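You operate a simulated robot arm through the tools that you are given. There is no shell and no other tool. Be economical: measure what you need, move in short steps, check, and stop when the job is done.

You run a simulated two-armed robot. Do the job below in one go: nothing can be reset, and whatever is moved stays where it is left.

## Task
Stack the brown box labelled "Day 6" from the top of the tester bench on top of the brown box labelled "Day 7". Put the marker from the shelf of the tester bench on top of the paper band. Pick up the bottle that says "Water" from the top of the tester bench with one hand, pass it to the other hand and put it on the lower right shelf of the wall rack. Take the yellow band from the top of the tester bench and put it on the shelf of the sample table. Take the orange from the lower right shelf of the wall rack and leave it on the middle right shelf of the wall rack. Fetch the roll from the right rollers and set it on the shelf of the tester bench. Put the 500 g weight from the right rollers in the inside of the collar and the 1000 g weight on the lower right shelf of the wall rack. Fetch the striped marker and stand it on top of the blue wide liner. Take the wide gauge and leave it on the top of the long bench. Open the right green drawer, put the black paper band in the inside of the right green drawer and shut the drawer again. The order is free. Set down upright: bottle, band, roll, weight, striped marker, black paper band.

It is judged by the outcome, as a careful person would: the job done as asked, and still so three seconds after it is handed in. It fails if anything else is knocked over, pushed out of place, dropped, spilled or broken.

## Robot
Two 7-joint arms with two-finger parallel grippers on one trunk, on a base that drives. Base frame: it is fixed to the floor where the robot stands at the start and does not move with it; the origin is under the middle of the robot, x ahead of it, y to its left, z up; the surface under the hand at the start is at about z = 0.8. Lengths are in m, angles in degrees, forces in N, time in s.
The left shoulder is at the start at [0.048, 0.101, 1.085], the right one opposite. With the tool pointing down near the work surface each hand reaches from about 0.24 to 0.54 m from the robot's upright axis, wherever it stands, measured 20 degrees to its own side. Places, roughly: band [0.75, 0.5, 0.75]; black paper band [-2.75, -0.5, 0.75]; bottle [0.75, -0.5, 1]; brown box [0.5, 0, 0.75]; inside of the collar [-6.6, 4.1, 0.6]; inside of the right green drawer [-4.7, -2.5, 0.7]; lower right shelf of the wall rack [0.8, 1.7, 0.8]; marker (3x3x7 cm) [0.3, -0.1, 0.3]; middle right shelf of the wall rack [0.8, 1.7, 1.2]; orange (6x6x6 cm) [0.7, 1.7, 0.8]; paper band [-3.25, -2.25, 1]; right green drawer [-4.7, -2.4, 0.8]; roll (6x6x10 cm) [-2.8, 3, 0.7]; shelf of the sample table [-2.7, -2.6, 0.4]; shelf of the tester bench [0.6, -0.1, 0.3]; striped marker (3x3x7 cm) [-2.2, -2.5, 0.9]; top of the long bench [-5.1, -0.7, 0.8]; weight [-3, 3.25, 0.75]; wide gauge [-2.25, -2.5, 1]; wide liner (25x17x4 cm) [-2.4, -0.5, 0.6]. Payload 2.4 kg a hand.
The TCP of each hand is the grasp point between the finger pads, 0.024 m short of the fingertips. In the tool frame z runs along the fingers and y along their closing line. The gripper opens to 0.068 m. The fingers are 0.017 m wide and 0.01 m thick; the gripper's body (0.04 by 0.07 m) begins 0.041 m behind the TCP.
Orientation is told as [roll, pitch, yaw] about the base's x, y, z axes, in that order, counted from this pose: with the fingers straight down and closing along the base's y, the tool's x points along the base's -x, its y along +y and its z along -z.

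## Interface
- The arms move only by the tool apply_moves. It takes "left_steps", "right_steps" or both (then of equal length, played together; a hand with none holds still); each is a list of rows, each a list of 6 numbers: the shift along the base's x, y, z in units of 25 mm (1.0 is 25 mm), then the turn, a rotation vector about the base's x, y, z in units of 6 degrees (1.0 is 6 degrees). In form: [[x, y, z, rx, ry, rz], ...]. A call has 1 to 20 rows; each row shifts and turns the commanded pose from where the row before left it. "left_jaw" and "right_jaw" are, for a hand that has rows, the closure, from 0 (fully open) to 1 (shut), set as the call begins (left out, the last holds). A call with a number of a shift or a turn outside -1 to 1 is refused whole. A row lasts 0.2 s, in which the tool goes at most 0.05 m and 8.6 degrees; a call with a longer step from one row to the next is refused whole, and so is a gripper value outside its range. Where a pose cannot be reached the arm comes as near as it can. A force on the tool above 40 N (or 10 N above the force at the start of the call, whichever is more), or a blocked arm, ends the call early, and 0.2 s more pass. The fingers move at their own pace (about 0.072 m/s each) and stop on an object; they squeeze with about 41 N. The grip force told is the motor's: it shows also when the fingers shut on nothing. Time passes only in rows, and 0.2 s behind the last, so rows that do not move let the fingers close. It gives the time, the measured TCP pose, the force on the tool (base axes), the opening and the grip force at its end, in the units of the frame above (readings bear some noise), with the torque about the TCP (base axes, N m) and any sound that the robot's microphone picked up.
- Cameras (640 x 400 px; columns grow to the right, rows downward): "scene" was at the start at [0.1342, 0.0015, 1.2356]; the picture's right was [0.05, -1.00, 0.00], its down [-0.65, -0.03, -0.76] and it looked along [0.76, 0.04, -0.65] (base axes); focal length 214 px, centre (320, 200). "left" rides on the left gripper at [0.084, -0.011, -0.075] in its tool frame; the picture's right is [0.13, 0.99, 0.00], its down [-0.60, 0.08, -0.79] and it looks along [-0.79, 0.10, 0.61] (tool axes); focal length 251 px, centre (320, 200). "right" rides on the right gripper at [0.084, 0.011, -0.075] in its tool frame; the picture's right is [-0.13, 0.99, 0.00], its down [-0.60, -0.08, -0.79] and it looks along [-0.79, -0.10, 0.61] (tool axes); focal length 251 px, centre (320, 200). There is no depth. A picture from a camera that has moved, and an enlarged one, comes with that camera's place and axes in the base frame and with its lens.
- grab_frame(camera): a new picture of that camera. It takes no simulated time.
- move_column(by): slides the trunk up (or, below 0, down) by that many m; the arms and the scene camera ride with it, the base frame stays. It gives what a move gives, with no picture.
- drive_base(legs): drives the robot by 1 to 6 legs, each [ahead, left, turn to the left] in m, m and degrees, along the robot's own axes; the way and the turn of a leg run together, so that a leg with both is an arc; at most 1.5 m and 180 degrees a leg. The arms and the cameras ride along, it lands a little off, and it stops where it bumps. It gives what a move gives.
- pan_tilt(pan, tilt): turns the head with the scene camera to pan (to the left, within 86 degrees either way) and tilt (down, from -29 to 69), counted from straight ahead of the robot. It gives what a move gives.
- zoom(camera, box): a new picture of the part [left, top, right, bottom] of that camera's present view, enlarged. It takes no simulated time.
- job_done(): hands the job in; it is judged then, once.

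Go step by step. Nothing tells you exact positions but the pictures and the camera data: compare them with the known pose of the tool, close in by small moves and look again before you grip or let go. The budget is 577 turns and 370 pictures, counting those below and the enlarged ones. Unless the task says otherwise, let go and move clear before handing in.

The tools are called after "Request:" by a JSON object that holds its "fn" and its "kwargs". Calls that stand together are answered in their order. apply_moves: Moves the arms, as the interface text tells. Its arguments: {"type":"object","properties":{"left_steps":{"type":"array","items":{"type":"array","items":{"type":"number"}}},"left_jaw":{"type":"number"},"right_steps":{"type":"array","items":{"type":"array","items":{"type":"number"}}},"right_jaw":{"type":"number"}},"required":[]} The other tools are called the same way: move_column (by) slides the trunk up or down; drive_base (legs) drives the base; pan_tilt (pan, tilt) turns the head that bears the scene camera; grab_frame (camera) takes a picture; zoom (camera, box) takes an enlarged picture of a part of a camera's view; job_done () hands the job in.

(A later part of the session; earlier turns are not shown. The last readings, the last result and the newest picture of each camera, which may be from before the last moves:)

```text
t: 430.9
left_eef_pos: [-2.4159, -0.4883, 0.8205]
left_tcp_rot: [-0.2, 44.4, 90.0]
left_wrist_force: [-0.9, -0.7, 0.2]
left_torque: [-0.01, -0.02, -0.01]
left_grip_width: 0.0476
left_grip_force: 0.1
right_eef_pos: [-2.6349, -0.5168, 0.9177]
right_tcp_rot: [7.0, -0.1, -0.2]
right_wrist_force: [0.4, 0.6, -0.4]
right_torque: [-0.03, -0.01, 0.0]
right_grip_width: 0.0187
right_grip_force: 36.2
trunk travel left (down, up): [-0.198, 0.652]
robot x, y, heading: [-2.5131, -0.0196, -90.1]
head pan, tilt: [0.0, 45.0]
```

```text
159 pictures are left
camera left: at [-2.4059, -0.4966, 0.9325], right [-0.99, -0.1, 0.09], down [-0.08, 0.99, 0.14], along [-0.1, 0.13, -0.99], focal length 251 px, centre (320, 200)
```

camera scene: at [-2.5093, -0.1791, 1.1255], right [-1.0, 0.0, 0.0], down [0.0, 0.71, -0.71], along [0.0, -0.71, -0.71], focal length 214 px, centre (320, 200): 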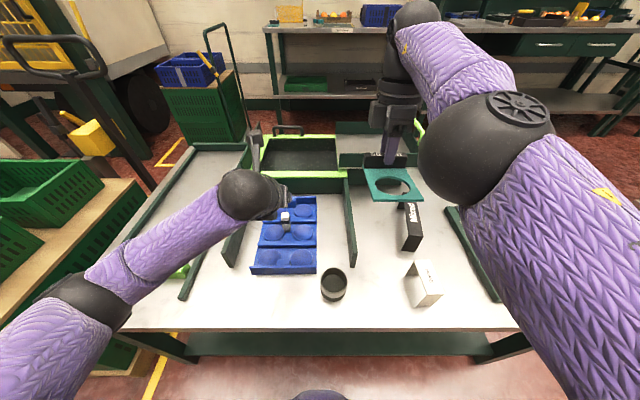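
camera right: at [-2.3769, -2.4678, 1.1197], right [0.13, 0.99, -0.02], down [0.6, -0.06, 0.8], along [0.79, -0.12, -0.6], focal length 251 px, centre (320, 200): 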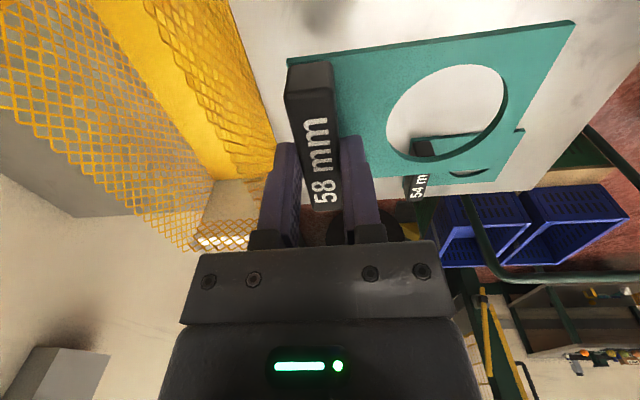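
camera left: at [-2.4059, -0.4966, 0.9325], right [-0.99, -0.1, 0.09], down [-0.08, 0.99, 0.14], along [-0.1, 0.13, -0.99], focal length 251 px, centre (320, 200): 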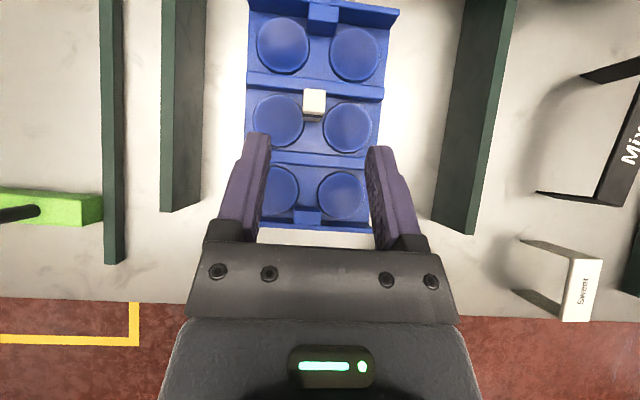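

Striped marker stands on the liner. Next the black "Mixed" band near (-2.75, -0.54): shift the base so the left hand faces it.

Request:
{"fn": "drive_base", "kwargs": {"legs": [[0, -0.33, 0]]}}

Request:
{"fn": "apply_moves", "kwargs": {"left_jaw": 0, "left_steps": [[0, 0, 0.4, 0, 0, -1], [0, 0, 0.4, 0, 0, -1], [0, 0, 0, 0, 0, -1], [0, 0, 0, 0, 0, -1]]}}

Request:
{"fn": "grab_frame", "kwargs": {"camera": "left"}}

Request:
{"fn": "grab_frame", "kwargs": {"camera": "scene"}}

```text
t: 433.1
left_eef_pos: [-2.7495, -0.4882, 0.8207]
left_tcp_rot: [-0.3, 44.5, 90.2]
left_wrist_force: [-0.3, -0.4, 0.0]
left_torque: [-0.02, 0.03, 0.01]
left_grip_width: 0.0476
left_grip_force: 0.0
right_eef_pos: [-2.9678, -0.5163, 0.9165]
right_tcp_rot: [6.9, -0.1, 0.0]
right_wrist_force: [-0.4, 0.3, -0.2]
right_torque: [-0.01, -0.01, 0.02]
right_grip_width: 0.0189
right_grip_force: 36.4
trunk travel left (down, up): [-0.198, 0.652]
robot x, y, heading: [-2.8413, -0.0187, -90.0]
head pan, tilt: [0.0, 45.0]
```

```text
t: 434.1
left_eef_pos: [-2.751, -0.4895, 0.8396]
left_tcp_rot: [-0.2, 44.5, 66.1]
left_wrist_force: [0.0, -0.4, 0.7]
left_torque: [0.0, -0.01, 0.02]
left_grip_width: 0.0679
left_grip_force: 0.1
right_eef_pos: [-2.9676, -0.5164, 0.9174]
right_tcp_rot: [6.9, -0.1, -0.1]
right_wrist_force: [1.1, 0.0, -0.2]
right_torque: [0.02, 0.02, -0.01]
right_grip_width: 0.0186
right_grip_force: 36.5
trunk travel left (down, up): [-0.198, 0.652]
robot x, y, heading: [-2.8424, -0.0164, -89.8]
head pan, tilt: [0.0, 45.0]
```

```text
158 pictures are left
camera left: at [-2.7437, -0.5001, 0.9528], right [-0.94, 0.32, 0.09], down [0.33, 0.93, 0.14], along [-0.04, 0.16, -0.99], focal length 251 px, centre (320, 200)
```

left: 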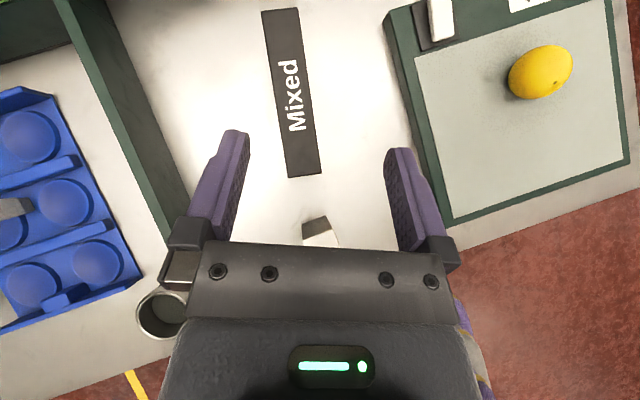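

```text
157 pictures are left
camera scene: at [-2.8433, -0.1788, 1.1255], right [-1.0, 0.0, 0.0], down [0.0, 0.71, -0.71], along [0.0, -0.71, -0.71], focal length 214 px, centre (320, 200)
```

scene: 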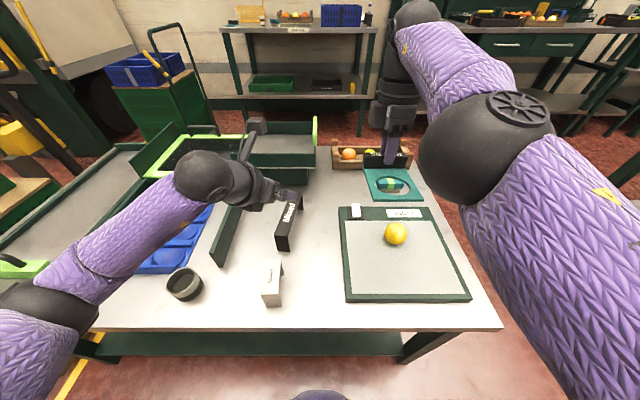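

Request:
{"fn": "apply_moves", "kwargs": {"left_steps": [[-0.1, -0.8, -0.5, 0, 0, 0.7], [-0.1, -0.8, -0.8, 0, 0, 0.7], [-0.1, -0.8, -1, 0, 0, 0.75], [-0.18, -0.82, -1, 0, 0, 0], [0, 0, -0.8, 0, 0, 0]]}}

Request:
{"fn": "grab_frame", "kwargs": {"camera": "left"}}

```text
t: 435.3
left_eef_pos: [-2.7615, -0.5699, 0.7376]
left_tcp_rot: [-0.1, 44.4, 79.1]
left_wrist_force: [0.3, 0.4, 0.7]
left_torque: [0.01, 0.01, 0.01]
left_grip_width: 0.0681
left_grip_force: 0.0
right_eef_pos: [-2.9677, -0.5166, 0.9178]
right_tcp_rot: [6.9, 0.0, -0.1]
right_wrist_force: [0.2, -0.6, -0.3]
right_torque: [0.0, 0.0, 0.0]
right_grip_width: 0.0191
right_grip_force: 37.0
trunk travel left (down, up): [-0.198, 0.652]
robot x, y, heading: [-2.8466, -0.0225, -90.1]
head pan, tilt: [0.0, 45.0]
```

```text
156 pictures are left
camera left: at [-2.7528, -0.5788, 0.8487], right [-0.99, 0.09, 0.09], down [0.11, 0.98, 0.14], along [-0.07, 0.15, -0.99], focal length 251 px, centre (320, 200)
```

left: 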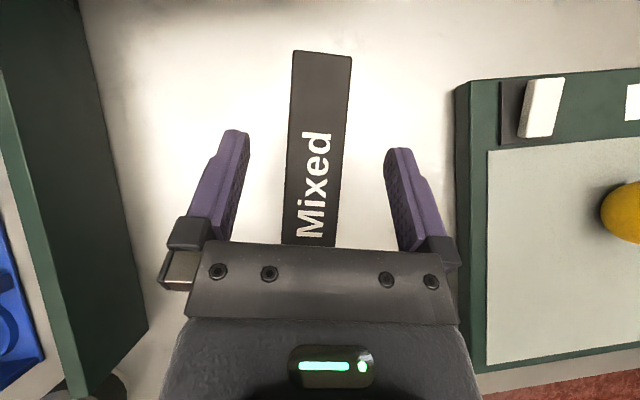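

Request:
{"fn": "apply_moves", "kwargs": {"left_steps": [[-0.12, 0.1, -0.8, 0, 0, 0], [0, 0, -0.8, 0, 0, 0], [0, 0, -0.5, 0, 0, 0]]}}

Request:
{"fn": "grab_frame", "kwargs": {"camera": "left"}}

Request:
{"fn": "zoom", "kwargs": {"camera": "scene", "box": [220, 160, 340, 320]}}

```text
t: 436.1
left_eef_pos: [-2.7656, -0.567, 0.6886]
left_tcp_rot: [-0.2, 44.9, 79.0]
left_wrist_force: [1.4, -0.5, 22.5]
left_torque: [1.29, -0.21, -0.11]
left_grip_width: 0.0678
left_grip_force: 0.1
right_eef_pos: [-2.9687, -0.5149, 0.9193]
right_tcp_rot: [6.7, -0.1, 0.0]
right_wrist_force: [-0.4, -0.2, -1.5]
right_torque: [-0.03, -0.01, 0.02]
right_grip_width: 0.0189
right_grip_force: 36.4
trunk travel left (down, up): [-0.198, 0.652]
robot x, y, heading: [-2.8441, -0.022, -90.2]
head pan, tilt: [0.0, 45.0]
```

```text
155 pictures are left
camera left: at [-2.7566, -0.5758, 0.7999], right [-0.99, 0.1, 0.09], down [0.11, 0.98, 0.14], along [-0.07, 0.14, -0.99], focal length 251 px, centre (320, 200)
```

left: 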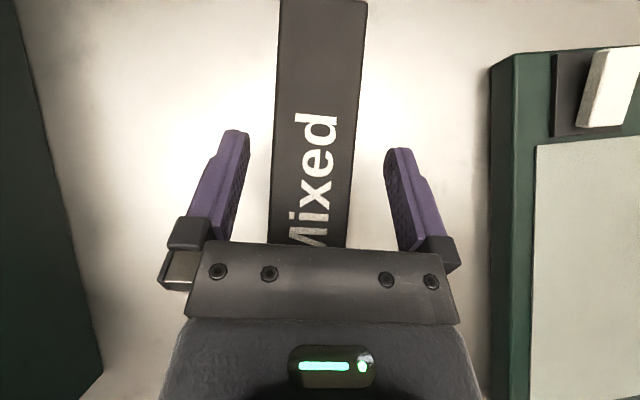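

```text
2.50 times, centred on (280, 240) of scene
camera zoom: at [-2.8434, -0.1773, 1.1262], right [-1.0, 0.0, 0.0], down [0.0, 0.71, -0.71], along [0.0, -0.71, -0.71], focal length 536 px, centre (420, 100)
```

zoom: 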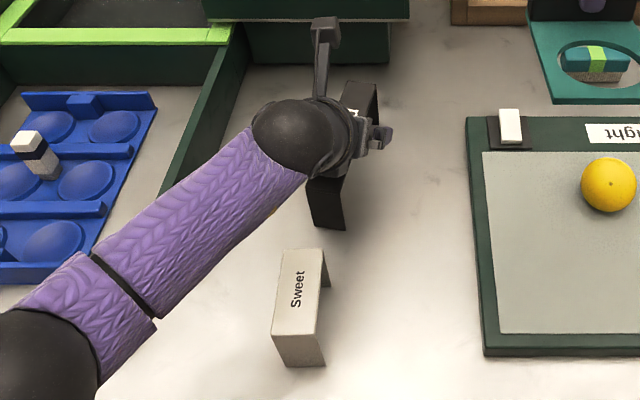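

The palm touched the plate; its top is a bit higher (~0.70). Raise 6 mm and close.

Request:
{"fn": "apply_moves", "kwargs": {"left_steps": [[0, 0, 0.36, 0, 0, 0]]}}

Request:
{"fn": "apply_moves", "kwargs": {"left_jaw": 1, "left_steps": [[0, 0, 0, 0, 0, 0], [0, 0, 0, 0, 0, 0], [0, 0, 0, 0, 0, 0]]}}

Request:
{"fn": "apply_moves", "kwargs": {"left_steps": [[0, 0, 0.5, 0, 0, 0], [0, 0, 1, 0, 0, 0]]}}

Request:
{"fn": "grab_frame", "kwargs": {"camera": "left"}}

Request:
{"fn": "grab_frame", "kwargs": {"camera": "scene"}}

```text
t: 436.5
left_eef_pos: [-2.765, -0.5655, 0.6927]
left_tcp_rot: [-0.3, 44.2, 79.0]
left_wrist_force: [0.2, -0.1, 0.5]
left_torque: [0.0, -0.02, -0.01]
left_grip_width: 0.0678
left_grip_force: 0.1
right_eef_pos: [-2.9678, -0.5165, 0.9169]
right_tcp_rot: [7.0, -0.1, -0.1]
right_wrist_force: [0.7, 0.0, -0.5]
right_torque: [-0.01, 0.02, 0.01]
right_grip_width: 0.0187
right_grip_force: 36.6
trunk travel left (down, up): [-0.198, 0.652]
robot x, y, heading: [-2.8442, -0.0209, -89.7]
head pan, tilt: [0.0, 45.0]
```

```text
t: 437.3
left_eef_pos: [-2.7648, -0.5668, 0.6939]
left_tcp_rot: [-0.1, 44.4, 79.1]
left_wrist_force: [0.3, 0.2, 0.4]
left_torque: [-0.03, -0.01, 0.02]
left_grip_width: 0.0348
left_grip_force: 41.5
right_eef_pos: [-2.9675, -0.5164, 0.9175]
right_tcp_rot: [7.0, -0.1, 0.0]
right_wrist_force: [-0.1, 0.0, -0.8]
right_torque: [-0.03, -0.05, 0.04]
right_grip_width: 0.0188
right_grip_force: 36.7
trunk travel left (down, up): [-0.198, 0.652]
robot x, y, heading: [-2.847, -0.0214, -90.0]
head pan, tilt: [0.0, 45.0]
```

```text
t: 437.9
left_eef_pos: [-2.7643, -0.5654, 0.7323]
left_tcp_rot: [-0.2, 44.4, 79.0]
left_wrist_force: [0.3, -0.7, 0.2]
left_torque: [0.01, 0.0, 0.0]
left_grip_width: 0.0345
left_grip_force: 40.8
right_eef_pos: [-2.9674, -0.5149, 0.9171]
right_tcp_rot: [6.9, -0.2, -0.2]
right_wrist_force: [0.5, -0.1, -0.5]
right_torque: [-0.02, 0.01, 0.01]
right_grip_width: 0.0189
right_grip_force: 36.5
trunk travel left (down, up): [-0.198, 0.652]
robot x, y, heading: [-2.8449, -0.0257, -89.9]
head pan, tilt: [0.0, 45.0]
```

```text
153 pictures are left
camera left: at [-2.7557, -0.575, 0.8442], right [-0.99, 0.09, 0.09], down [0.11, 0.98, 0.14], along [-0.07, 0.15, -0.99], focal length 251 px, centre (320, 200)
```

left: 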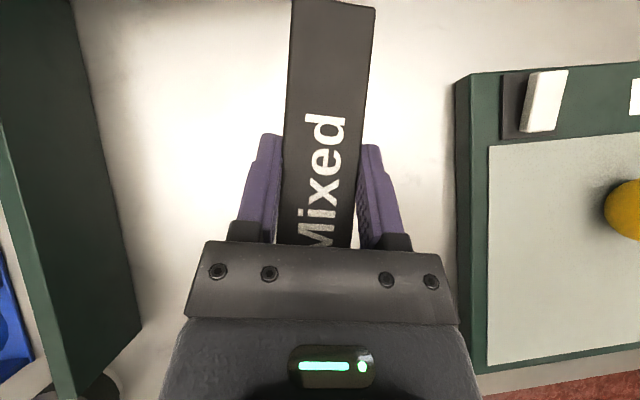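

```text
152 pictures are left
camera scene: at [-2.8433, -0.1789, 1.1255], right [-1.0, 0.0, 0.0], down [0.0, 0.71, -0.71], along [0.0, -0.71, -0.71], focal length 214 px, centre (320, 200)
```

scene: 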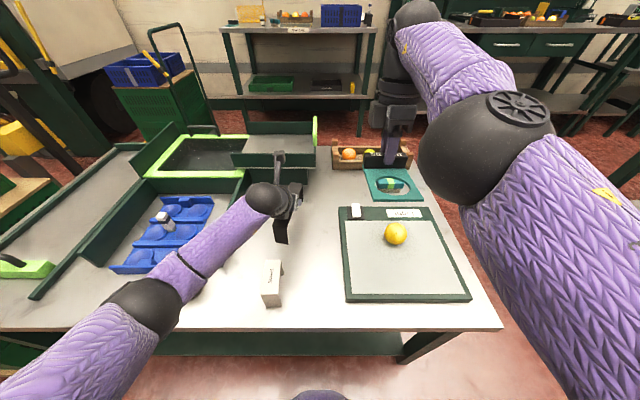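

Black paper band held. Raise it, back off and drive to the long bench with the gauge.

Request:
{"fn": "move_column", "kwargs": {"by": 0.25}}

Request:
{"fn": "drive_base", "kwargs": {"legs": [[-0.35, 0, 0], [0, -1.4, 0], [0, -0.5, 0]]}}

Request:
{"fn": "grab_frame", "kwargs": {"camera": "scene"}}

```text
t: 440.5
left_eef_pos: [-2.765, -0.5665, 0.9832]
left_tcp_rot: [-0.2, 44.4, 79.2]
left_wrist_force: [0.2, -0.5, -1.0]
left_torque: [-0.02, 0.0, -0.01]
left_grip_width: 0.0346
left_grip_force: 40.6
right_eef_pos: [-2.9677, -0.4885, 1.2266]
right_tcp_rot: [-0.7, 0.0, 0.0]
right_wrist_force: [-0.1, -0.6, -0.7]
right_torque: [-0.01, -0.01, -0.02]
right_grip_width: 0.0188
right_grip_force: 36.7
trunk travel left (down, up): [-0.448, 0.402]
robot x, y, heading: [-2.8423, -0.0199, -90.2]
head pan, tilt: [0.0, 45.0]
```

```text
t: 452.1
left_eef_pos: [-4.7136, -0.2048, 0.982]
left_tcp_rot: [-0.4, 44.4, 78.8]
left_wrist_force: [-0.1, 0.1, 0.4]
left_torque: [0.02, -0.04, -0.02]
left_grip_width: 0.0348
left_grip_force: 41.1
right_eef_pos: [-4.9161, -0.127, 1.2274]
right_tcp_rot: [-0.7, -0.1, -0.2]
right_wrist_force: [0.0, 0.0, -0.8]
right_torque: [-0.04, 0.01, -0.03]
right_grip_width: 0.0188
right_grip_force: 36.7
trunk travel left (down, up): [-0.448, 0.402]
robot x, y, heading: [-4.79, 0.3412, -90.0]
head pan, tilt: [0.0, 45.0]
```

```text
151 pictures are left
camera scene: at [-4.7905, 0.2297, 1.3784], right [-1.0, 0.0, 0.0], down [0.0, 0.71, -0.71], along [0.0, -0.71, -0.71], focal length 214 px, centre (320, 200)
```

scene: 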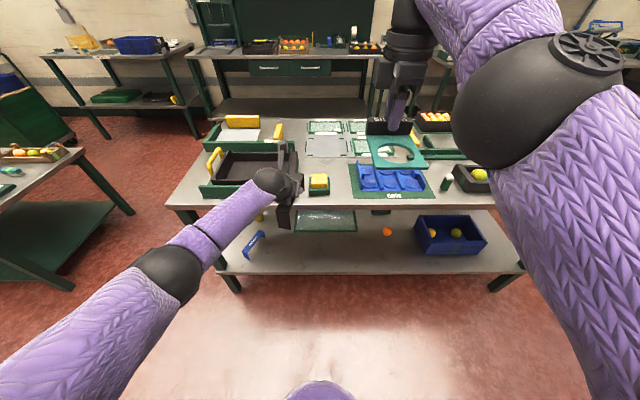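

Request:
{"fn": "zoom", "kwargs": {"camera": "scene", "box": [180, 100, 500, 220]}}

```text
2.00 times, centred on (340, 160) of scene
camera zoom: at [-4.7905, 0.2297, 1.3784], right [-1.0, 0.0, 0.0], down [0.0, 0.71, -0.71], along [0.0, -0.71, -0.71], focal length 429 px, centre (280, 280)
```

zoom: 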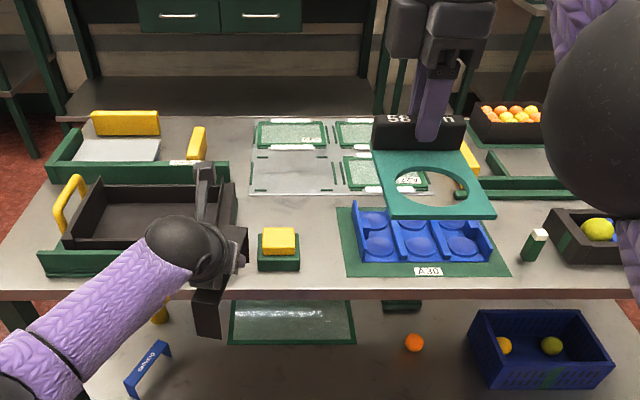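

Request:
{"fn": "grab_frame", "kwargs": {"camera": "right"}}

Request:
{"fn": "grab_frame", "kwargs": {"camera": "left"}}

```text
149 pictures are left
camera right: at [-4.9991, -0.115, 1.3011], right [0.13, 0.99, -0.01], down [0.6, -0.07, 0.8], along [0.79, -0.11, -0.61], focal length 251 px, centre (320, 200)
```

right: 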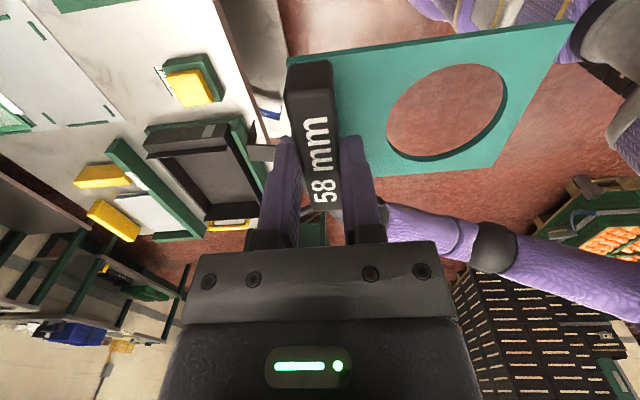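

```text
148 pictures are left
camera left: at [-4.7047, -0.2154, 1.0938], right [-0.99, 0.1, 0.09], down [0.11, 0.98, 0.14], along [-0.07, 0.15, -0.99], focal length 251 px, centre (320, 200)
```

left: 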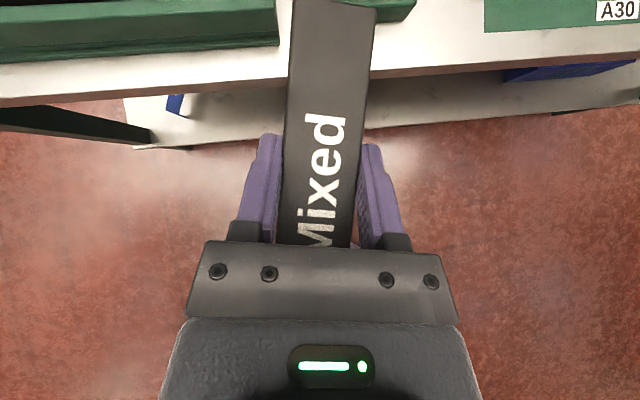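

Free strip behind the small yellow block, around x -4.86, y -0.60…-0.47. I'll raise/retract the left hand, then bring the gauge over it.

Request:
{"fn": "apply_moves", "kwargs": {"left_steps": [[0, 0.8, 0.8, 0, 0, 0], [0, 0.8, 0.8, 0, 0, 0], [0, 0.8, 0.8, 0, 0, 0], [0, 0.8, 0.8, 0, 0, 0], [0, 0.8, 0.8, 0, 0, 0], [0, 0.5, 0.8, 0, 0, 0]]}}

Request:
{"fn": "drive_base", "kwargs": {"legs": [[0.43, 0.04, 0]]}}

Request:
{"fn": "grab_frame", "kwargs": {"camera": "scene"}}

```text
t: 453.5
left_eef_pos: [-4.7112, -0.0927, 1.102]
left_tcp_rot: [-0.3, 44.4, 79.0]
left_wrist_force: [0.2, 0.2, 0.2]
left_torque: [0.01, 0.02, -0.03]
left_grip_width: 0.0344
left_grip_force: 40.6
right_eef_pos: [-4.9166, -0.1264, 1.227]
right_tcp_rot: [-0.7, -0.1, -0.2]
right_wrist_force: [-0.3, 0.5, 0.4]
right_torque: [-0.01, 0.02, 0.02]
right_grip_width: 0.0188
right_grip_force: 37.1
trunk travel left (down, up): [-0.448, 0.402]
robot x, y, heading: [-4.7914, 0.3389, -90.3]
head pan, tilt: [0.0, 45.0]
```

```text
t: 456.2
left_eef_pos: [-4.674, -0.5296, 1.1035]
left_tcp_rot: [-0.2, 44.5, 78.9]
left_wrist_force: [-0.3, 0.7, 0.2]
left_torque: [-0.03, 0.0, -0.03]
left_grip_width: 0.0345
left_grip_force: 41.1
right_eef_pos: [-4.8775, -0.563, 1.2279]
right_tcp_rot: [-0.5, -0.1, -0.3]
right_wrist_force: [-0.4, 0.3, -1.2]
right_torque: [0.01, -0.02, 0.01]
right_grip_width: 0.0184
right_grip_force: 36.6
trunk travel left (down, up): [-0.448, 0.402]
robot x, y, heading: [-4.7507, -0.096, -90.2]
head pan, tilt: [0.0, 45.0]
```

```text
147 pictures are left
camera scene: at [-4.7506, -0.2063, 1.3784], right [-1.0, 0.0, 0.0], down [0.0, 0.71, -0.71], along [0.0, -0.71, -0.71], focal length 214 px, centre (320, 200)
```

scene: 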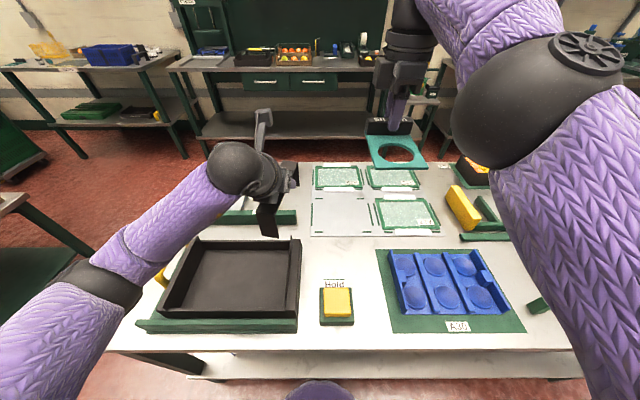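

Bench top is z≈0.826. I'll turn the gauge 90° so it lies along x in the strip, and move the left hand out of the way.

Request:
{"fn": "apply_moves", "kwargs": {"left_steps": [[0.6, 0.2, 0, 0, 0, 0], [0.6, 0.2, 0, 0, 0, 0], [0.6, 0.2, 0, 0, 0, 0], [0.6, 0.2, 0, 0, 0, 0], [0.6, 0.2, 0, 0, 0, 0], [0.6, 0.2, 0, 0, 0, 0], [0.6, 0.2, 0, 0, 0, 0], [0.6, 0.2, 0, 0, 0, 0], [0.6, 0.2, 0, 0, 0, 0], [0, 0, 0, 0, 0, 0], [0, 0, 0, 0, 0, 0], [0, 0, 0, 0, 0, 0], [0, 0, 0, 0, 0, 0], [0, 0, 0, 0, 0, 0], [0, 0, 0, 0, 0, 0]], "right_steps": [[0, 0, 0, 0, 0, 1], [0, 0, 0, 0, 0, 1], [0, 0, 0, 0, 0, 1], [0, 0, 0, 0, 0, 1], [0, 0, 0, 0, 0, 1], [0, 0, 0, 0, 0, 1], [0, 0, 0, 0, 0, 1], [0, 0, 0, 0, 0, 1], [0, 0, 0, 0, 0, 1], [0, 0, 0, 0, 0, 1], [0, 0, 0, 0, 0, 1], [0, 0, 0, 0, 0, 1], [0, 0, 0, 0, 0, 1], [0, 0, 0, 0, 0, 1], [0, 0, 0, 0, 0, 1]]}}

Request:
{"fn": "apply_moves", "kwargs": {"right_steps": [[0.6, 0.1, -0.5, 0, 0, 0], [0.6, 0.1, -0.8, 0, 0, 0], [0.6, 0.1, -0.8, 0, 0, 0], [0.6, 0.2, -1, 0, 0, 0], [0.6, 0.2, -1, 0, 0, 0], [0.6, 0.3, -1, 0, 0, 0], [0.6, 0.3, -1, 0, 0, 0], [0.3, 0.1, -1, 0, 0, 0]]}}

Request:
{"fn": "grab_frame", "kwargs": {"camera": "scene"}}

Request:
{"fn": "grab_frame", "kwargs": {"camera": "right"}}

```text
t: 459.4
left_eef_pos: [-4.5375, -0.4831, 1.1036]
left_tcp_rot: [-0.3, 44.4, 78.9]
left_wrist_force: [0.1, -0.5, 0.1]
left_torque: [0.0, -0.04, -0.02]
left_grip_width: 0.0348
left_grip_force: 40.7
right_eef_pos: [-4.8765, -0.5615, 1.2288]
right_tcp_rot: [-0.7, -0.2, 89.9]
right_wrist_force: [0.7, -0.2, -0.2]
right_torque: [-0.01, -0.02, -0.01]
right_grip_width: 0.0186
right_grip_force: 36.9
trunk travel left (down, up): [-0.448, 0.402]
robot x, y, heading: [-4.7518, -0.097, -90.4]
head pan, tilt: [0.0, 45.0]
```

```text
t: 461.2
left_eef_pos: [-4.5373, -0.4836, 1.1046]
left_tcp_rot: [-0.2, 44.4, 79.0]
left_wrist_force: [-0.2, -0.1, 0.6]
left_torque: [0.0, 0.0, 0.04]
left_grip_width: 0.0346
left_grip_force: 41.3
right_eef_pos: [-4.7565, -0.5606, 1.0555]
right_tcp_rot: [-0.6, -0.2, 89.8]
right_wrist_force: [0.4, -0.3, 0.1]
right_torque: [0.0, -0.02, -0.01]
right_grip_width: 0.0189
right_grip_force: 36.9
right hand out of reach, approached as far as the arm can: row 2, 3, 4, 5, 6, 7
trunk travel left (down, up): [-0.448, 0.402]
robot x, y, heading: [-4.7497, -0.0963, -90.2]
head pan, tilt: [0.0, 45.0]
```

```text
146 pictures are left
camera scene: at [-4.7504, -0.2057, 1.3784], right [-1.0, 0.0, 0.0], down [0.0, 0.71, -0.71], along [0.0, -0.71, -0.71], focal length 214 px, centre (320, 200)
```

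scene: 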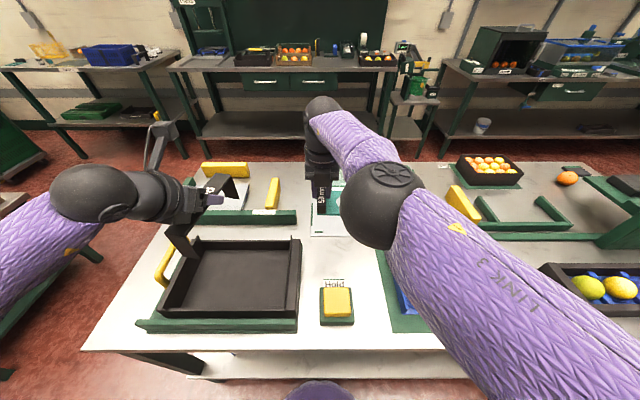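

```text
145 pictures are left
camera right: at [-4.7669, -0.6448, 1.129], right [-0.99, 0.13, -0.01], down [0.07, 0.6, 0.8], along [0.11, 0.79, -0.61], focal length 251 px, centre (320, 200)
```

right: 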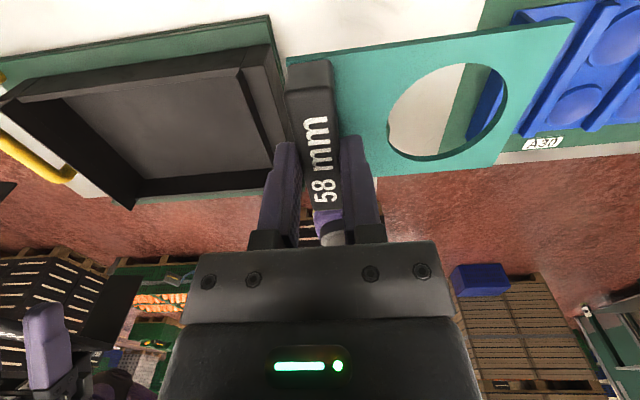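

Request:
{"fn": "apply_moves", "kwargs": {"left_steps": [[0.3, 0.6, 1, 0, 0, 0], [0.3, 0.6, 1, 0, 0, 0], [0.3, 0.6, 1, 0, 0, 0], [0.3, 0.6, 1, 0, 0, 0]], "right_steps": [[-0.2, 0.5, -0.5, 0, 0, 0], [-0.2, 0.5, -0.8, 0, 0, 0], [0, 0.36, -0.8, 0, 0, 0], [0, 0, -0.8, 0, 0, 0]]}}

Request:
{"fn": "grab_frame", "kwargs": {"camera": "right"}}

Request:
{"fn": "zoom", "kwargs": {"camera": "scene", "box": [260, 160, 420, 330]}}

```text
t: 462.2
left_eef_pos: [-4.5066, -0.4255, 1.2041]
left_tcp_rot: [-0.1, 44.5, 78.8]
left_wrist_force: [0.0, -0.7, 0.2]
left_torque: [-0.01, 0.0, -0.02]
left_grip_width: 0.0347
left_grip_force: 40.9
right_eef_pos: [-4.7471, -0.5558, 1.0197]
right_tcp_rot: [-0.7, -0.1, 89.7]
right_wrist_force: [-0.3, 0.6, -1.6]
right_torque: [0.01, -0.01, 0.01]
right_grip_width: 0.0189
right_grip_force: 36.8
right hand out of reach, approached as far as the arm can: row 1, 2, 3
trunk travel left (down, up): [-0.448, 0.402]
robot x, y, heading: [-4.749, -0.0991, -90.1]
head pan, tilt: [0.0, 45.0]
```

```text
144 pictures are left
camera right: at [-4.7581, -0.6399, 1.0941], right [-0.99, 0.13, -0.01], down [0.07, 0.6, 0.8], along [0.11, 0.79, -0.61], focal length 251 px, centre (320, 200)
```

right: 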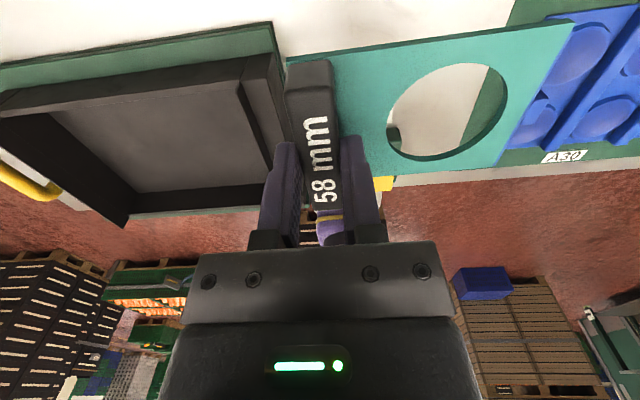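

```text
2.35 times, centred on (340, 245) of scene
camera zoom: at [-4.7506, -0.2055, 1.3785], right [-1.0, 0.0, 0.0], down [0.0, 0.71, -0.71], along [0.0, -0.71, -0.71], focal length 505 px, centre (273, 94)
```

zoom: 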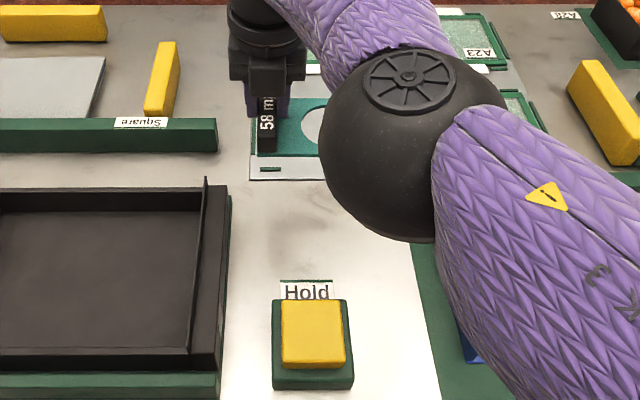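

Request:
{"fn": "drive_base", "kwargs": {"legs": [[-0.1, -0.02, 0]]}}

Request:
{"fn": "apply_moves", "kwargs": {"right_steps": [[0, -0.5, -0.5, 0, 0, 0], [0, -0.6, -0.5, 0, 0, 0], [0, -0.6, -0.6, 0, 0, 0], [0, -0.6, -0.6, 0, 0, 0], [0, -0.5, -0.6, 0, 0, 0]]}}

Request:
{"fn": "grab_frame", "kwargs": {"camera": "scene"}}

```text
t: 463.3
left_eef_pos: [-4.5273, -0.3231, 1.2034]
left_tcp_rot: [-0.3, 44.4, 78.8]
left_wrist_force: [0.0, 0.5, -0.3]
left_torque: [-0.02, 0.04, 0.01]
left_grip_width: 0.0344
left_grip_force: 41.0
right_eef_pos: [-4.7666, -0.4539, 1.0208]
right_tcp_rot: [-0.7, -0.1, 89.8]
right_wrist_force: [-0.8, 0.0, -0.3]
right_torque: [-0.01, -0.01, -0.01]
right_grip_width: 0.0191
right_grip_force: 36.4
trunk travel left (down, up): [-0.448, 0.402]
robot x, y, heading: [-4.7703, 0.0057, -90.1]
head pan, tilt: [0.0, 45.0]
```

```text
t: 464.5
left_eef_pos: [-4.5267, -0.323, 1.2034]
left_tcp_rot: [-0.2, 44.5, 79.0]
left_wrist_force: [1.6, 0.0, 0.1]
left_torque: [0.01, -0.01, -0.02]
left_grip_width: 0.0347
left_grip_force: 41.1
right_eef_pos: [-4.7726, -0.4537, 0.9877]
right_tcp_rot: [-0.7, -0.1, 89.8]
right_wrist_force: [1.0, -0.1, -1.0]
right_torque: [-0.02, 0.03, 0.01]
right_grip_width: 0.0187
right_grip_force: 36.4
right hand out of reach, approached as far as the arm can: row 1, 2, 3, 4, 5
trunk travel left (down, up): [-0.448, 0.402]
robot x, y, heading: [-4.7699, 0.0036, -90.1]
head pan, tilt: [0.0, 45.0]
```

```text
142 pictures are left
camera scene: at [-4.7695, -0.1046, 1.3785], right [-1.0, 0.0, 0.0], down [0.0, 0.71, -0.71], along [0.0, -0.71, -0.71], focal length 214 px, centre (320, 200)
```

scene: 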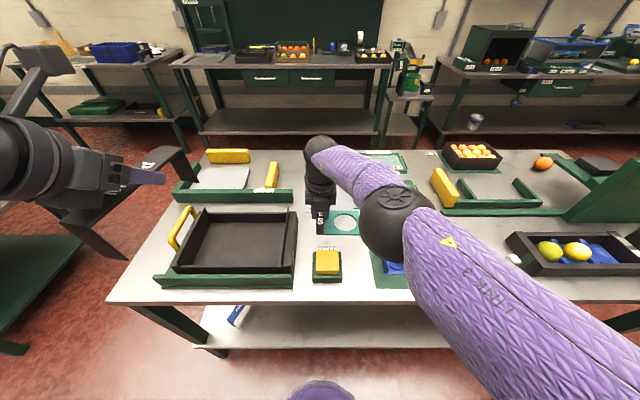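

Request:
{"fn": "drive_base", "kwargs": {"legs": [[0.05, 0.1, 0]]}}

Request:
{"fn": "apply_moves", "kwargs": {"right_steps": [[-0.8, 0, 0, 0, 0, 0], [-0.8, 0, 0, 0, 0, 0], [-0.8, 0, 0, 0, 0, 0], [-0.8, -0.2, 0, 0, 0, 0], [-0.8, -0.4, -0.3, 0, 0, 0]]}}

Request:
{"fn": "grab_frame", "kwargs": {"camera": "scene"}}

```text
t: 465.8
left_eef_pos: [-4.4254, -0.3757, 1.2024]
left_tcp_rot: [-0.2, 44.4, 78.8]
left_wrist_force: [-0.2, -0.7, -0.4]
left_torque: [-0.01, 0.02, -0.04]
left_grip_width: 0.0347
left_grip_force: 40.5
right_eef_pos: [-4.6709, -0.5046, 0.9888]
right_tcp_rot: [-0.7, -0.1, 89.9]
right_wrist_force: [-0.2, -0.6, -0.9]
right_torque: [-0.01, 0.03, 0.05]
right_grip_width: 0.019
right_grip_force: 37.3
trunk travel left (down, up): [-0.448, 0.402]
robot x, y, heading: [-4.6707, -0.0469, -90.4]
head pan, tilt: [0.0, 45.0]
```

```text
t: 466.9
left_eef_pos: [-4.4255, -0.3757, 1.2024]
left_tcp_rot: [-0.3, 44.4, 78.9]
left_wrist_force: [0.1, -0.2, -0.5]
left_torque: [-0.01, 0.01, 0.0]
left_grip_width: 0.0344
left_grip_force: 40.7
right_eef_pos: [-4.7726, -0.5211, 0.9809]
right_tcp_rot: [-0.7, -0.2, 89.8]
right_wrist_force: [0.5, 0.3, 0.1]
right_torque: [0.03, -0.04, 0.0]
right_grip_width: 0.0188
right_grip_force: 36.4
trunk travel left (down, up): [-0.448, 0.402]
robot x, y, heading: [-4.6684, -0.0458, -90.3]
head pan, tilt: [0.0, 45.0]
```

```text
141 pictures are left
camera scene: at [-4.6693, -0.1559, 1.3784], right [-1.0, 0.0, 0.0], down [0.0, 0.71, -0.71], along [0.0, -0.71, -0.71], focal length 214 px, centre (320, 200)
```

scene: 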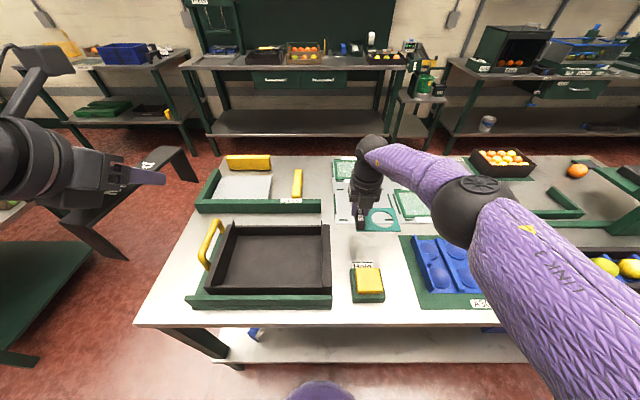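

Request:
{"fn": "apply_moves", "kwargs": {"right_steps": [[0, -0.1, -0.8, 0, 0, 0], [0, 0, -0.8, 0, 0, 0], [0, 0, -0.8, 0, 0, 0], [0, 0, -0.8, 0, 0, 0], [0, 0, -0.6, 0, 0, 0]]}}

Request:
{"fn": "zoom", "kwargs": {"camera": "scene", "box": [290, 150, 450, 310]}}

Request:
{"fn": "grab_frame", "kwargs": {"camera": "right"}}

```text
t: 468.1
left_eef_pos: [-4.4267, -0.3754, 1.2029]
left_tcp_rot: [-0.2, 44.4, 78.9]
left_wrist_force: [-0.9, 0.8, 0.2]
left_torque: [-0.02, -0.02, 0.02]
left_grip_width: 0.0346
left_grip_force: 41.1
right_eef_pos: [-4.7742, -0.4977, 0.8851]
right_tcp_rot: [-0.7, -0.1, 89.8]
right_wrist_force: [-0.3, -0.4, -1.0]
right_torque: [-0.02, -0.02, 0.0]
right_grip_width: 0.0189
right_grip_force: 37.1
right hand out of reach, approached as far as the arm can: row 2, 3, 4, 5
trunk travel left (down, up): [-0.448, 0.402]
robot x, y, heading: [-4.6671, -0.0473, -90.1]
head pan, tilt: [0.0, 45.0]
```

```text
2.50 times, centred on (370, 230) of scene
camera zoom: at [-4.6692, -0.1557, 1.3785], right [-1.0, 0.0, 0.0], down [0.0, 0.71, -0.71], along [0.0, -0.71, -0.71], focal length 536 px, centre (195, 125)
```

zoom: 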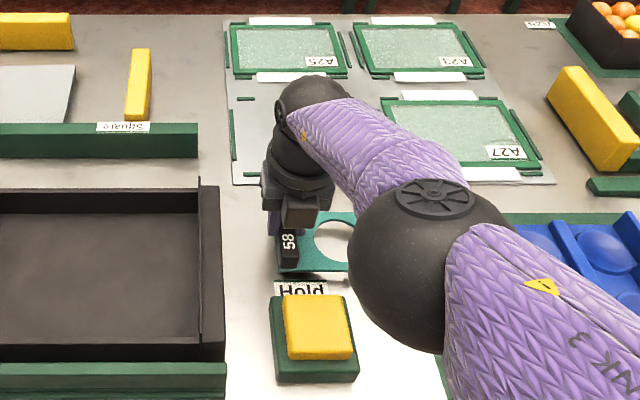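

```text
139 pictures are left
camera right: at [-4.7848, -0.5821, 0.9598], right [-0.99, 0.13, -0.01], down [0.07, 0.6, 0.8], along [0.11, 0.79, -0.61], focal length 251 px, centre (320, 200)
```

right: 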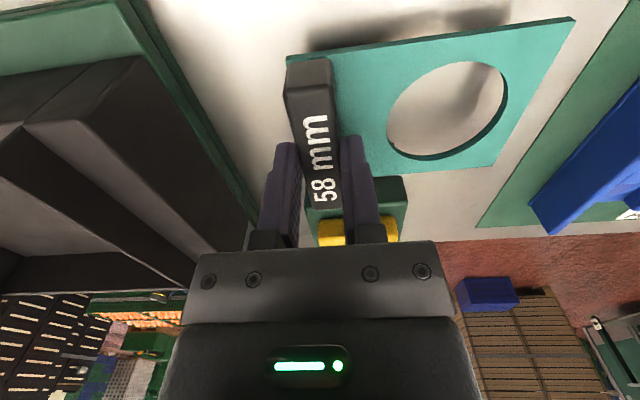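

Request:
{"fn": "drive_base", "kwargs": {"legs": [[0.032, 0, 0]]}}

Request:
{"fn": "move_column", "kwargs": {"by": -0.018}}

Request:
{"fn": "grab_frame", "kwargs": {"camera": "right"}}

Request:
{"fn": "zoom", "kwargs": {"camera": "scene", "box": [290, 150, 450, 310]}}

```text
t: 469.0
left_eef_pos: [-4.4256, -0.4072, 1.2033]
left_tcp_rot: [-0.3, 44.5, 78.9]
left_wrist_force: [0.0, -0.3, -0.4]
left_torque: [0.03, 0.04, 0.03]
left_grip_width: 0.0345
left_grip_force: 40.9
right_eef_pos: [-4.7732, -0.531, 0.8856]
right_tcp_rot: [-0.7, -0.2, 89.8]
right_wrist_force: [0.3, -0.6, -0.3]
right_torque: [-0.02, -0.05, 0.03]
right_grip_width: 0.0186
right_grip_force: 36.5
trunk travel left (down, up): [-0.448, 0.402]
robot x, y, heading: [-4.6687, -0.0809, -90.0]
head pan, tilt: [0.0, 45.0]
```

```text
t: 469.6
left_eef_pos: [-4.4254, -0.4069, 1.1853]
left_tcp_rot: [-0.1, 44.4, 78.8]
left_wrist_force: [0.0, -0.7, 0.0]
left_torque: [-0.02, -0.01, -0.04]
left_grip_width: 0.0345
left_grip_force: 40.9
right_eef_pos: [-4.7745, -0.5301, 0.868]
right_tcp_rot: [-0.8, -0.2, 89.9]
right_wrist_force: [0.1, 0.3, -1.0]
right_torque: [-0.02, -0.05, 0.0]
right_grip_width: 0.0186
right_grip_force: 36.8
trunk travel left (down, up): [-0.43, 0.42]
robot x, y, heading: [-4.6695, -0.0772, -90.2]
head pan, tilt: [0.0, 45.0]
```

```text
138 pictures are left
camera right: at [-4.7848, -0.6143, 0.9419], right [-0.99, 0.13, -0.01], down [0.07, 0.6, 0.8], along [0.11, 0.79, -0.61], focal length 251 px, centre (320, 200)
```

right: 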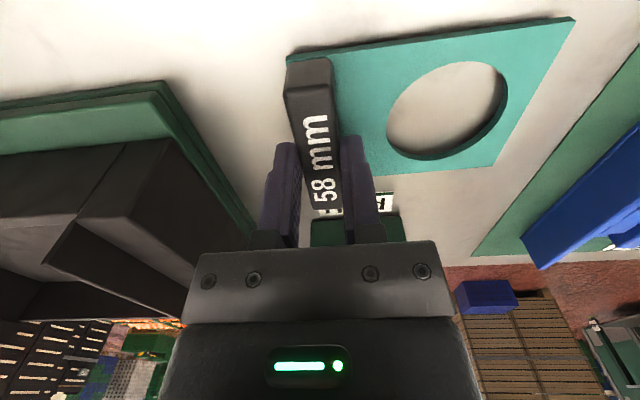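

```text
2.50 times, centred on (370, 230) of scene
camera zoom: at [-4.6694, -0.1898, 1.3603], right [-1.0, 0.0, 0.0], down [0.0, 0.71, -0.71], along [0.0, -0.71, -0.71], focal length 536 px, centre (195, 125)
```

zoom: 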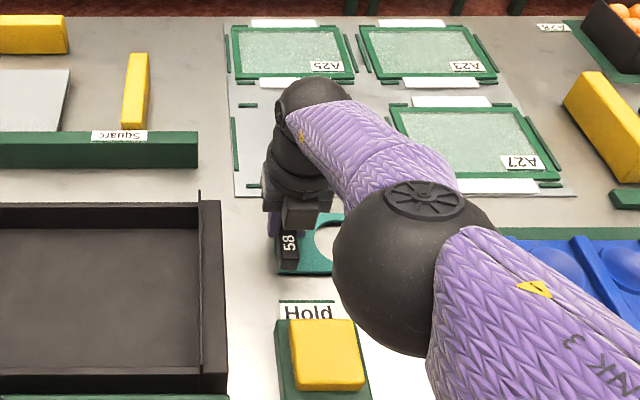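

Request:
{"fn": "move_column", "kwargs": {"by": -0.006}}

Request:
{"fn": "move_column", "kwargs": {"by": -0.004}}

```text
t: 470.2
left_eef_pos: [-4.4252, -0.4058, 1.1803]
left_tcp_rot: [-0.2, 44.4, 79.0]
left_wrist_force: [0.3, 0.4, 0.6]
left_torque: [0.0, 0.02, 0.0]
left_grip_width: 0.0348
left_grip_force: 41.1
right_eef_pos: [-4.7729, -0.531, 0.8618]
right_tcp_rot: [-0.7, -0.3, 89.8]
right_wrist_force: [1.2, 0.3, 1.0]
right_torque: [0.01, 0.09, 0.0]
right_grip_width: 0.0192
right_grip_force: 36.7
trunk travel left (down, up): [-0.424, 0.426]
robot x, y, heading: [-4.6718, -0.0811, -90.0]
head pan, tilt: [0.0, 45.0]
```

```text
t: 470.7
left_eef_pos: [-4.4258, -0.4047, 1.177]
left_tcp_rot: [-0.2, 44.5, 79.0]
left_wrist_force: [0.1, 0.6, 0.4]
left_torque: [0.04, -0.01, 0.01]
left_grip_width: 0.0344
left_grip_force: 41.2
right_eef_pos: [-4.7732, -0.5308, 0.8606]
right_tcp_rot: [-0.7, 0.1, 89.8]
right_wrist_force: [-1.1, -3.1, 30.9]
right_torque: [-0.13, 0.33, 0.04]
right_grip_width: 0.0191
right_grip_force: 36.7
trunk travel left (down, up): [-0.42, 0.43]
robot x, y, heading: [-4.6713, -0.0798, -90.1]
head pan, tilt: [0.0, 45.0]
```

Contact. Ease and release the gauge.

Request:
{"fn": "move_column", "kwargs": {"by": 0.003}}

Request:
{"fn": "apply_moves", "kwargs": {"right_jaw": 0.35, "right_steps": [[0, 0, 0, 0, 0, 0], [0, 0, 0, 0, 0, 0], [0, 0, 0, 0, 0, 0]]}}

Request:
{"fn": "move_column", "kwargs": {"by": 0.12}}

Request:
{"fn": "grab_frame", "kwargs": {"camera": "right"}}

Request:
{"fn": "grab_frame", "kwargs": {"camera": "scene"}}

```text
t: 471.2
left_eef_pos: [-4.4262, -0.4069, 1.1771]
left_tcp_rot: [-0.2, 44.5, 78.9]
left_wrist_force: [-0.5, 1.3, -0.3]
left_torque: [-0.03, 0.0, 0.0]
left_grip_width: 0.0344
left_grip_force: 40.8
right_eef_pos: [-4.7742, -0.5293, 0.859]
right_tcp_rot: [-0.7, -0.3, 89.8]
right_wrist_force: [0.0, -1.7, 8.1]
right_torque: [-0.4, 0.09, 0.04]
right_grip_width: 0.0189
right_grip_force: 36.4
trunk travel left (down, up): [-0.423, 0.427]
robot x, y, heading: [-4.6748, -0.0799, -90.1]
head pan, tilt: [0.0, 45.0]
```

```text
t: 472.0
left_eef_pos: [-4.4261, -0.4067, 1.1792]
left_tcp_rot: [-0.2, 44.4, 78.8]
left_wrist_force: [-0.2, -0.4, 0.6]
left_torque: [0.01, 0.01, -0.02]
left_grip_width: 0.0346
left_grip_force: 41.1
right_eef_pos: [-4.774, -0.53, 0.8603]
right_tcp_rot: [-0.7, -0.2, 89.8]
right_wrist_force: [-0.1, -0.2, 0.6]
right_torque: [0.01, 0.01, 0.01]
right_grip_width: 0.0442
right_grip_force: 0.1
trunk travel left (down, up): [-0.423, 0.427]
robot x, y, heading: [-4.6719, -0.0821, -89.8]
head pan, tilt: [0.0, 45.0]
```

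```text
t: 473.5
left_eef_pos: [-4.4259, -0.4067, 1.2983]
left_tcp_rot: [-0.3, 44.4, 78.9]
left_wrist_force: [-0.8, -0.1, -0.3]
left_torque: [0.01, 0.03, -0.01]
left_grip_width: 0.0345
left_grip_force: 40.6
right_eef_pos: [-4.7745, -0.5322, 0.991]
right_tcp_rot: [-0.7, 1.1, 89.7]
right_wrist_force: [0.0, 0.1, -0.3]
right_torque: [-0.01, 0.01, 0.02]
right_grip_width: 0.044
right_grip_force: 0.0
trunk travel left (down, up): [-0.543, 0.307]
robot x, y, heading: [-4.669, -0.0794, -90.2]
head pan, tilt: [0.0, 45.0]
```

```text
136 pictures are left
camera right: at [-4.7848, -0.6145, 1.0665], right [-0.99, 0.13, -0.01], down [0.07, 0.62, 0.78], along [0.11, 0.77, -0.62], focal length 251 px, centre (320, 200)
```

right: 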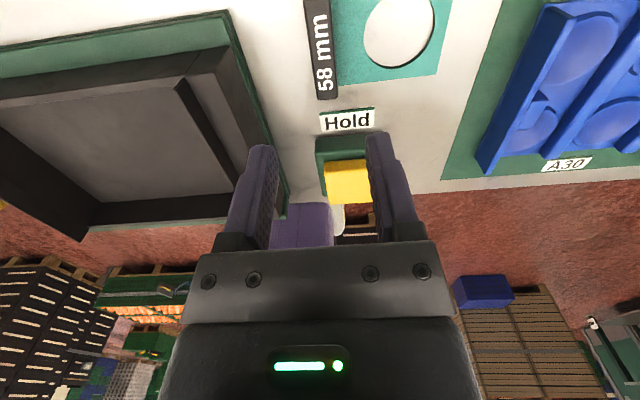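

```text
135 pictures are left
camera scene: at [-4.6693, -0.1795, 1.4738], right [-1.0, 0.0, 0.0], down [0.0, 0.71, -0.71], along [0.0, -0.71, -0.71], focal length 214 px, centre (320, 200)
```

scene: 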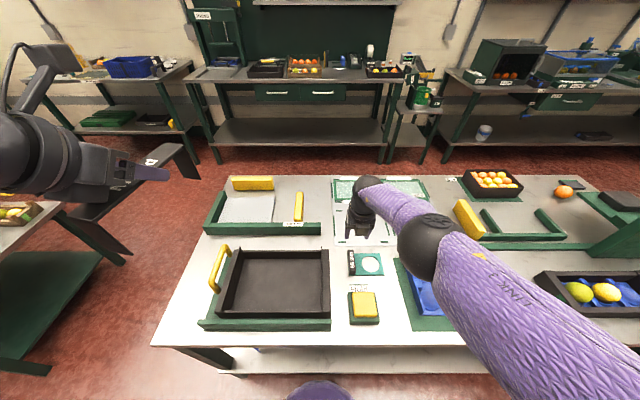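

Gauge is on the long bench. Now go to the green drawers: back out, around via the gap at x≈-3.65, to the south aisle.

Request:
{"fn": "drive_base", "kwargs": {"legs": [[-0.42, 0, 0], [0, 1.02, 0], [1.4, 0, 0], [0.5, 0, 0]]}}

Request:
{"fn": "pan_tilt", "kwargs": {"pan": -40, "tilt": 25}}

Request:
{"fn": "grab_frame", "kwargs": {"camera": "scene"}}

```text
t: 490.1
left_eef_pos: [-3.3808, -1.8702, 1.2986]
left_tcp_rot: [-0.2, 44.4, 79.7]
left_wrist_force: [0.4, 0.3, -0.9]
left_torque: [0.0, 0.0, -0.02]
left_grip_width: 0.0346
left_grip_force: 41.1
right_eef_pos: [-3.7276, -2.0001, 0.9909]
right_tcp_rot: [-0.7, 1.0, 90.5]
right_wrist_force: [0.1, -0.7, -0.2]
right_torque: [-0.03, 0.02, -0.03]
right_grip_width: 0.0442
right_grip_force: 0.1
trunk travel left (down, up): [-0.543, 0.307]
robot x, y, heading: [-3.6305, -1.5439, -89.2]
head pan, tilt: [0.0, 45.0]
```

```text
t: 491.2
left_eef_pos: [-3.3807, -1.8703, 1.2978]
left_tcp_rot: [-0.1, 44.4, 79.7]
left_wrist_force: [0.4, -0.3, -0.2]
left_torque: [-0.01, -0.03, -0.03]
left_grip_width: 0.0347
left_grip_force: 41.3
right_eef_pos: [-3.7272, -2.0009, 0.9909]
right_tcp_rot: [-0.7, 1.0, 90.6]
right_wrist_force: [0.3, 0.1, -0.4]
right_torque: [0.01, -0.01, 0.01]
right_grip_width: 0.0441
right_grip_force: 0.0
trunk travel left (down, up): [-0.543, 0.307]
robot x, y, heading: [-3.6308, -1.5433, -89.1]
head pan, tilt: [-40.0, 25.0]
```

```text
134 pictures are left
camera scene: at [-3.6868, -1.6361, 1.5044], right [-0.77, 0.63, 0.0], down [0.27, 0.33, -0.91], along [-0.57, -0.7, -0.42], focal length 214 px, centre (320, 200)
```

scene: 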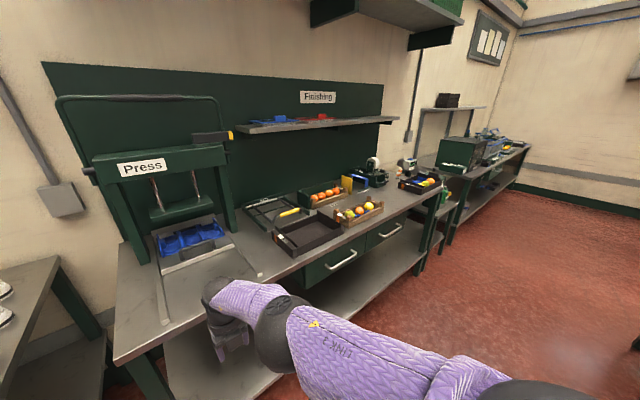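

Request:
{"fn": "drive_base", "kwargs": {"legs": [[0.03, -0.92, -0.8]]}}

Request:
{"fn": "move_column", "kwargs": {"by": -0.3}}

Request:
{"fn": "pan_tilt", "kwargs": {"pan": 0, "tilt": 40}}

Request:
{"fn": "grab_frame", "kwargs": {"camera": "scene"}}

```text
t: 495.9
left_eef_pos: [-4.2835, -1.9076, 1.2978]
left_tcp_rot: [-0.3, 44.3, 78.8]
left_wrist_force: [0.3, 0.1, 0.0]
left_torque: [0.02, 0.01, 0.03]
left_grip_width: 0.0346
left_grip_force: 41.3
right_eef_pos: [-4.6319, -2.0316, 0.9904]
right_tcp_rot: [-0.7, 1.2, 89.7]
right_wrist_force: [0.7, -0.5, 0.3]
right_torque: [-0.01, 0.02, 0.02]
right_grip_width: 0.0442
right_grip_force: 0.0
trunk travel left (down, up): [-0.543, 0.307]
robot x, y, heading: [-4.5243, -1.5781, -90.2]
head pan, tilt: [-40.0, 25.0]
```

```text
t: 498.9
left_eef_pos: [-4.2832, -1.9069, 0.9983]
left_tcp_rot: [-0.4, 44.6, 78.7]
left_wrist_force: [-0.3, -0.1, -0.2]
left_torque: [0.04, 0.01, 0.01]
left_grip_width: 0.0346
left_grip_force: 41.1
right_eef_pos: [-4.6323, -2.0295, 0.6901]
right_tcp_rot: [-0.7, 1.1, 89.8]
right_wrist_force: [-0.4, -1.3, -0.5]
right_torque: [-0.02, 0.0, 0.0]
right_grip_width: 0.044
right_grip_force: 0.2
trunk travel left (down, up): [-0.243, 0.607]
robot x, y, heading: [-4.524, -1.5788, -90.3]
head pan, tilt: [-40.0, 25.0]
```

```text
t: 500.0
left_eef_pos: [-4.2827, -1.9071, 0.998]
left_tcp_rot: [-0.2, 44.4, 78.7]
left_wrist_force: [-0.3, -0.6, -0.5]
left_torque: [0.0, -0.02, 0.0]
left_grip_width: 0.0347
left_grip_force: 41.1
right_eef_pos: [-4.6312, -2.0305, 0.6906]
right_tcp_rot: [-0.7, 1.1, 89.7]
right_wrist_force: [-0.2, 0.7, -0.6]
right_torque: [0.08, -0.02, -0.01]
right_grip_width: 0.0441
right_grip_force: 0.1
trunk travel left (down, up): [-0.243, 0.607]
robot x, y, heading: [-4.5252, -1.5784, -90.6]
head pan, tilt: [0.0, 40.0]
```

```text
133 pictures are left
camera scene: at [-4.5264, -1.7271, 1.1787], right [-1.0, 0.01, 0.0], down [0.0, 0.64, -0.77], along [0.0, -0.77, -0.64], focal length 214 px, centre (320, 200)
```

scene: 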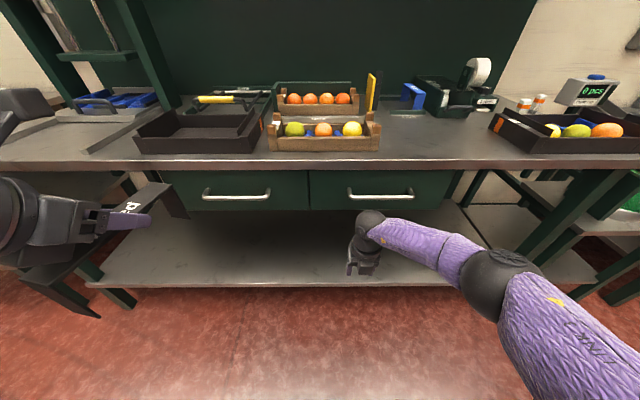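

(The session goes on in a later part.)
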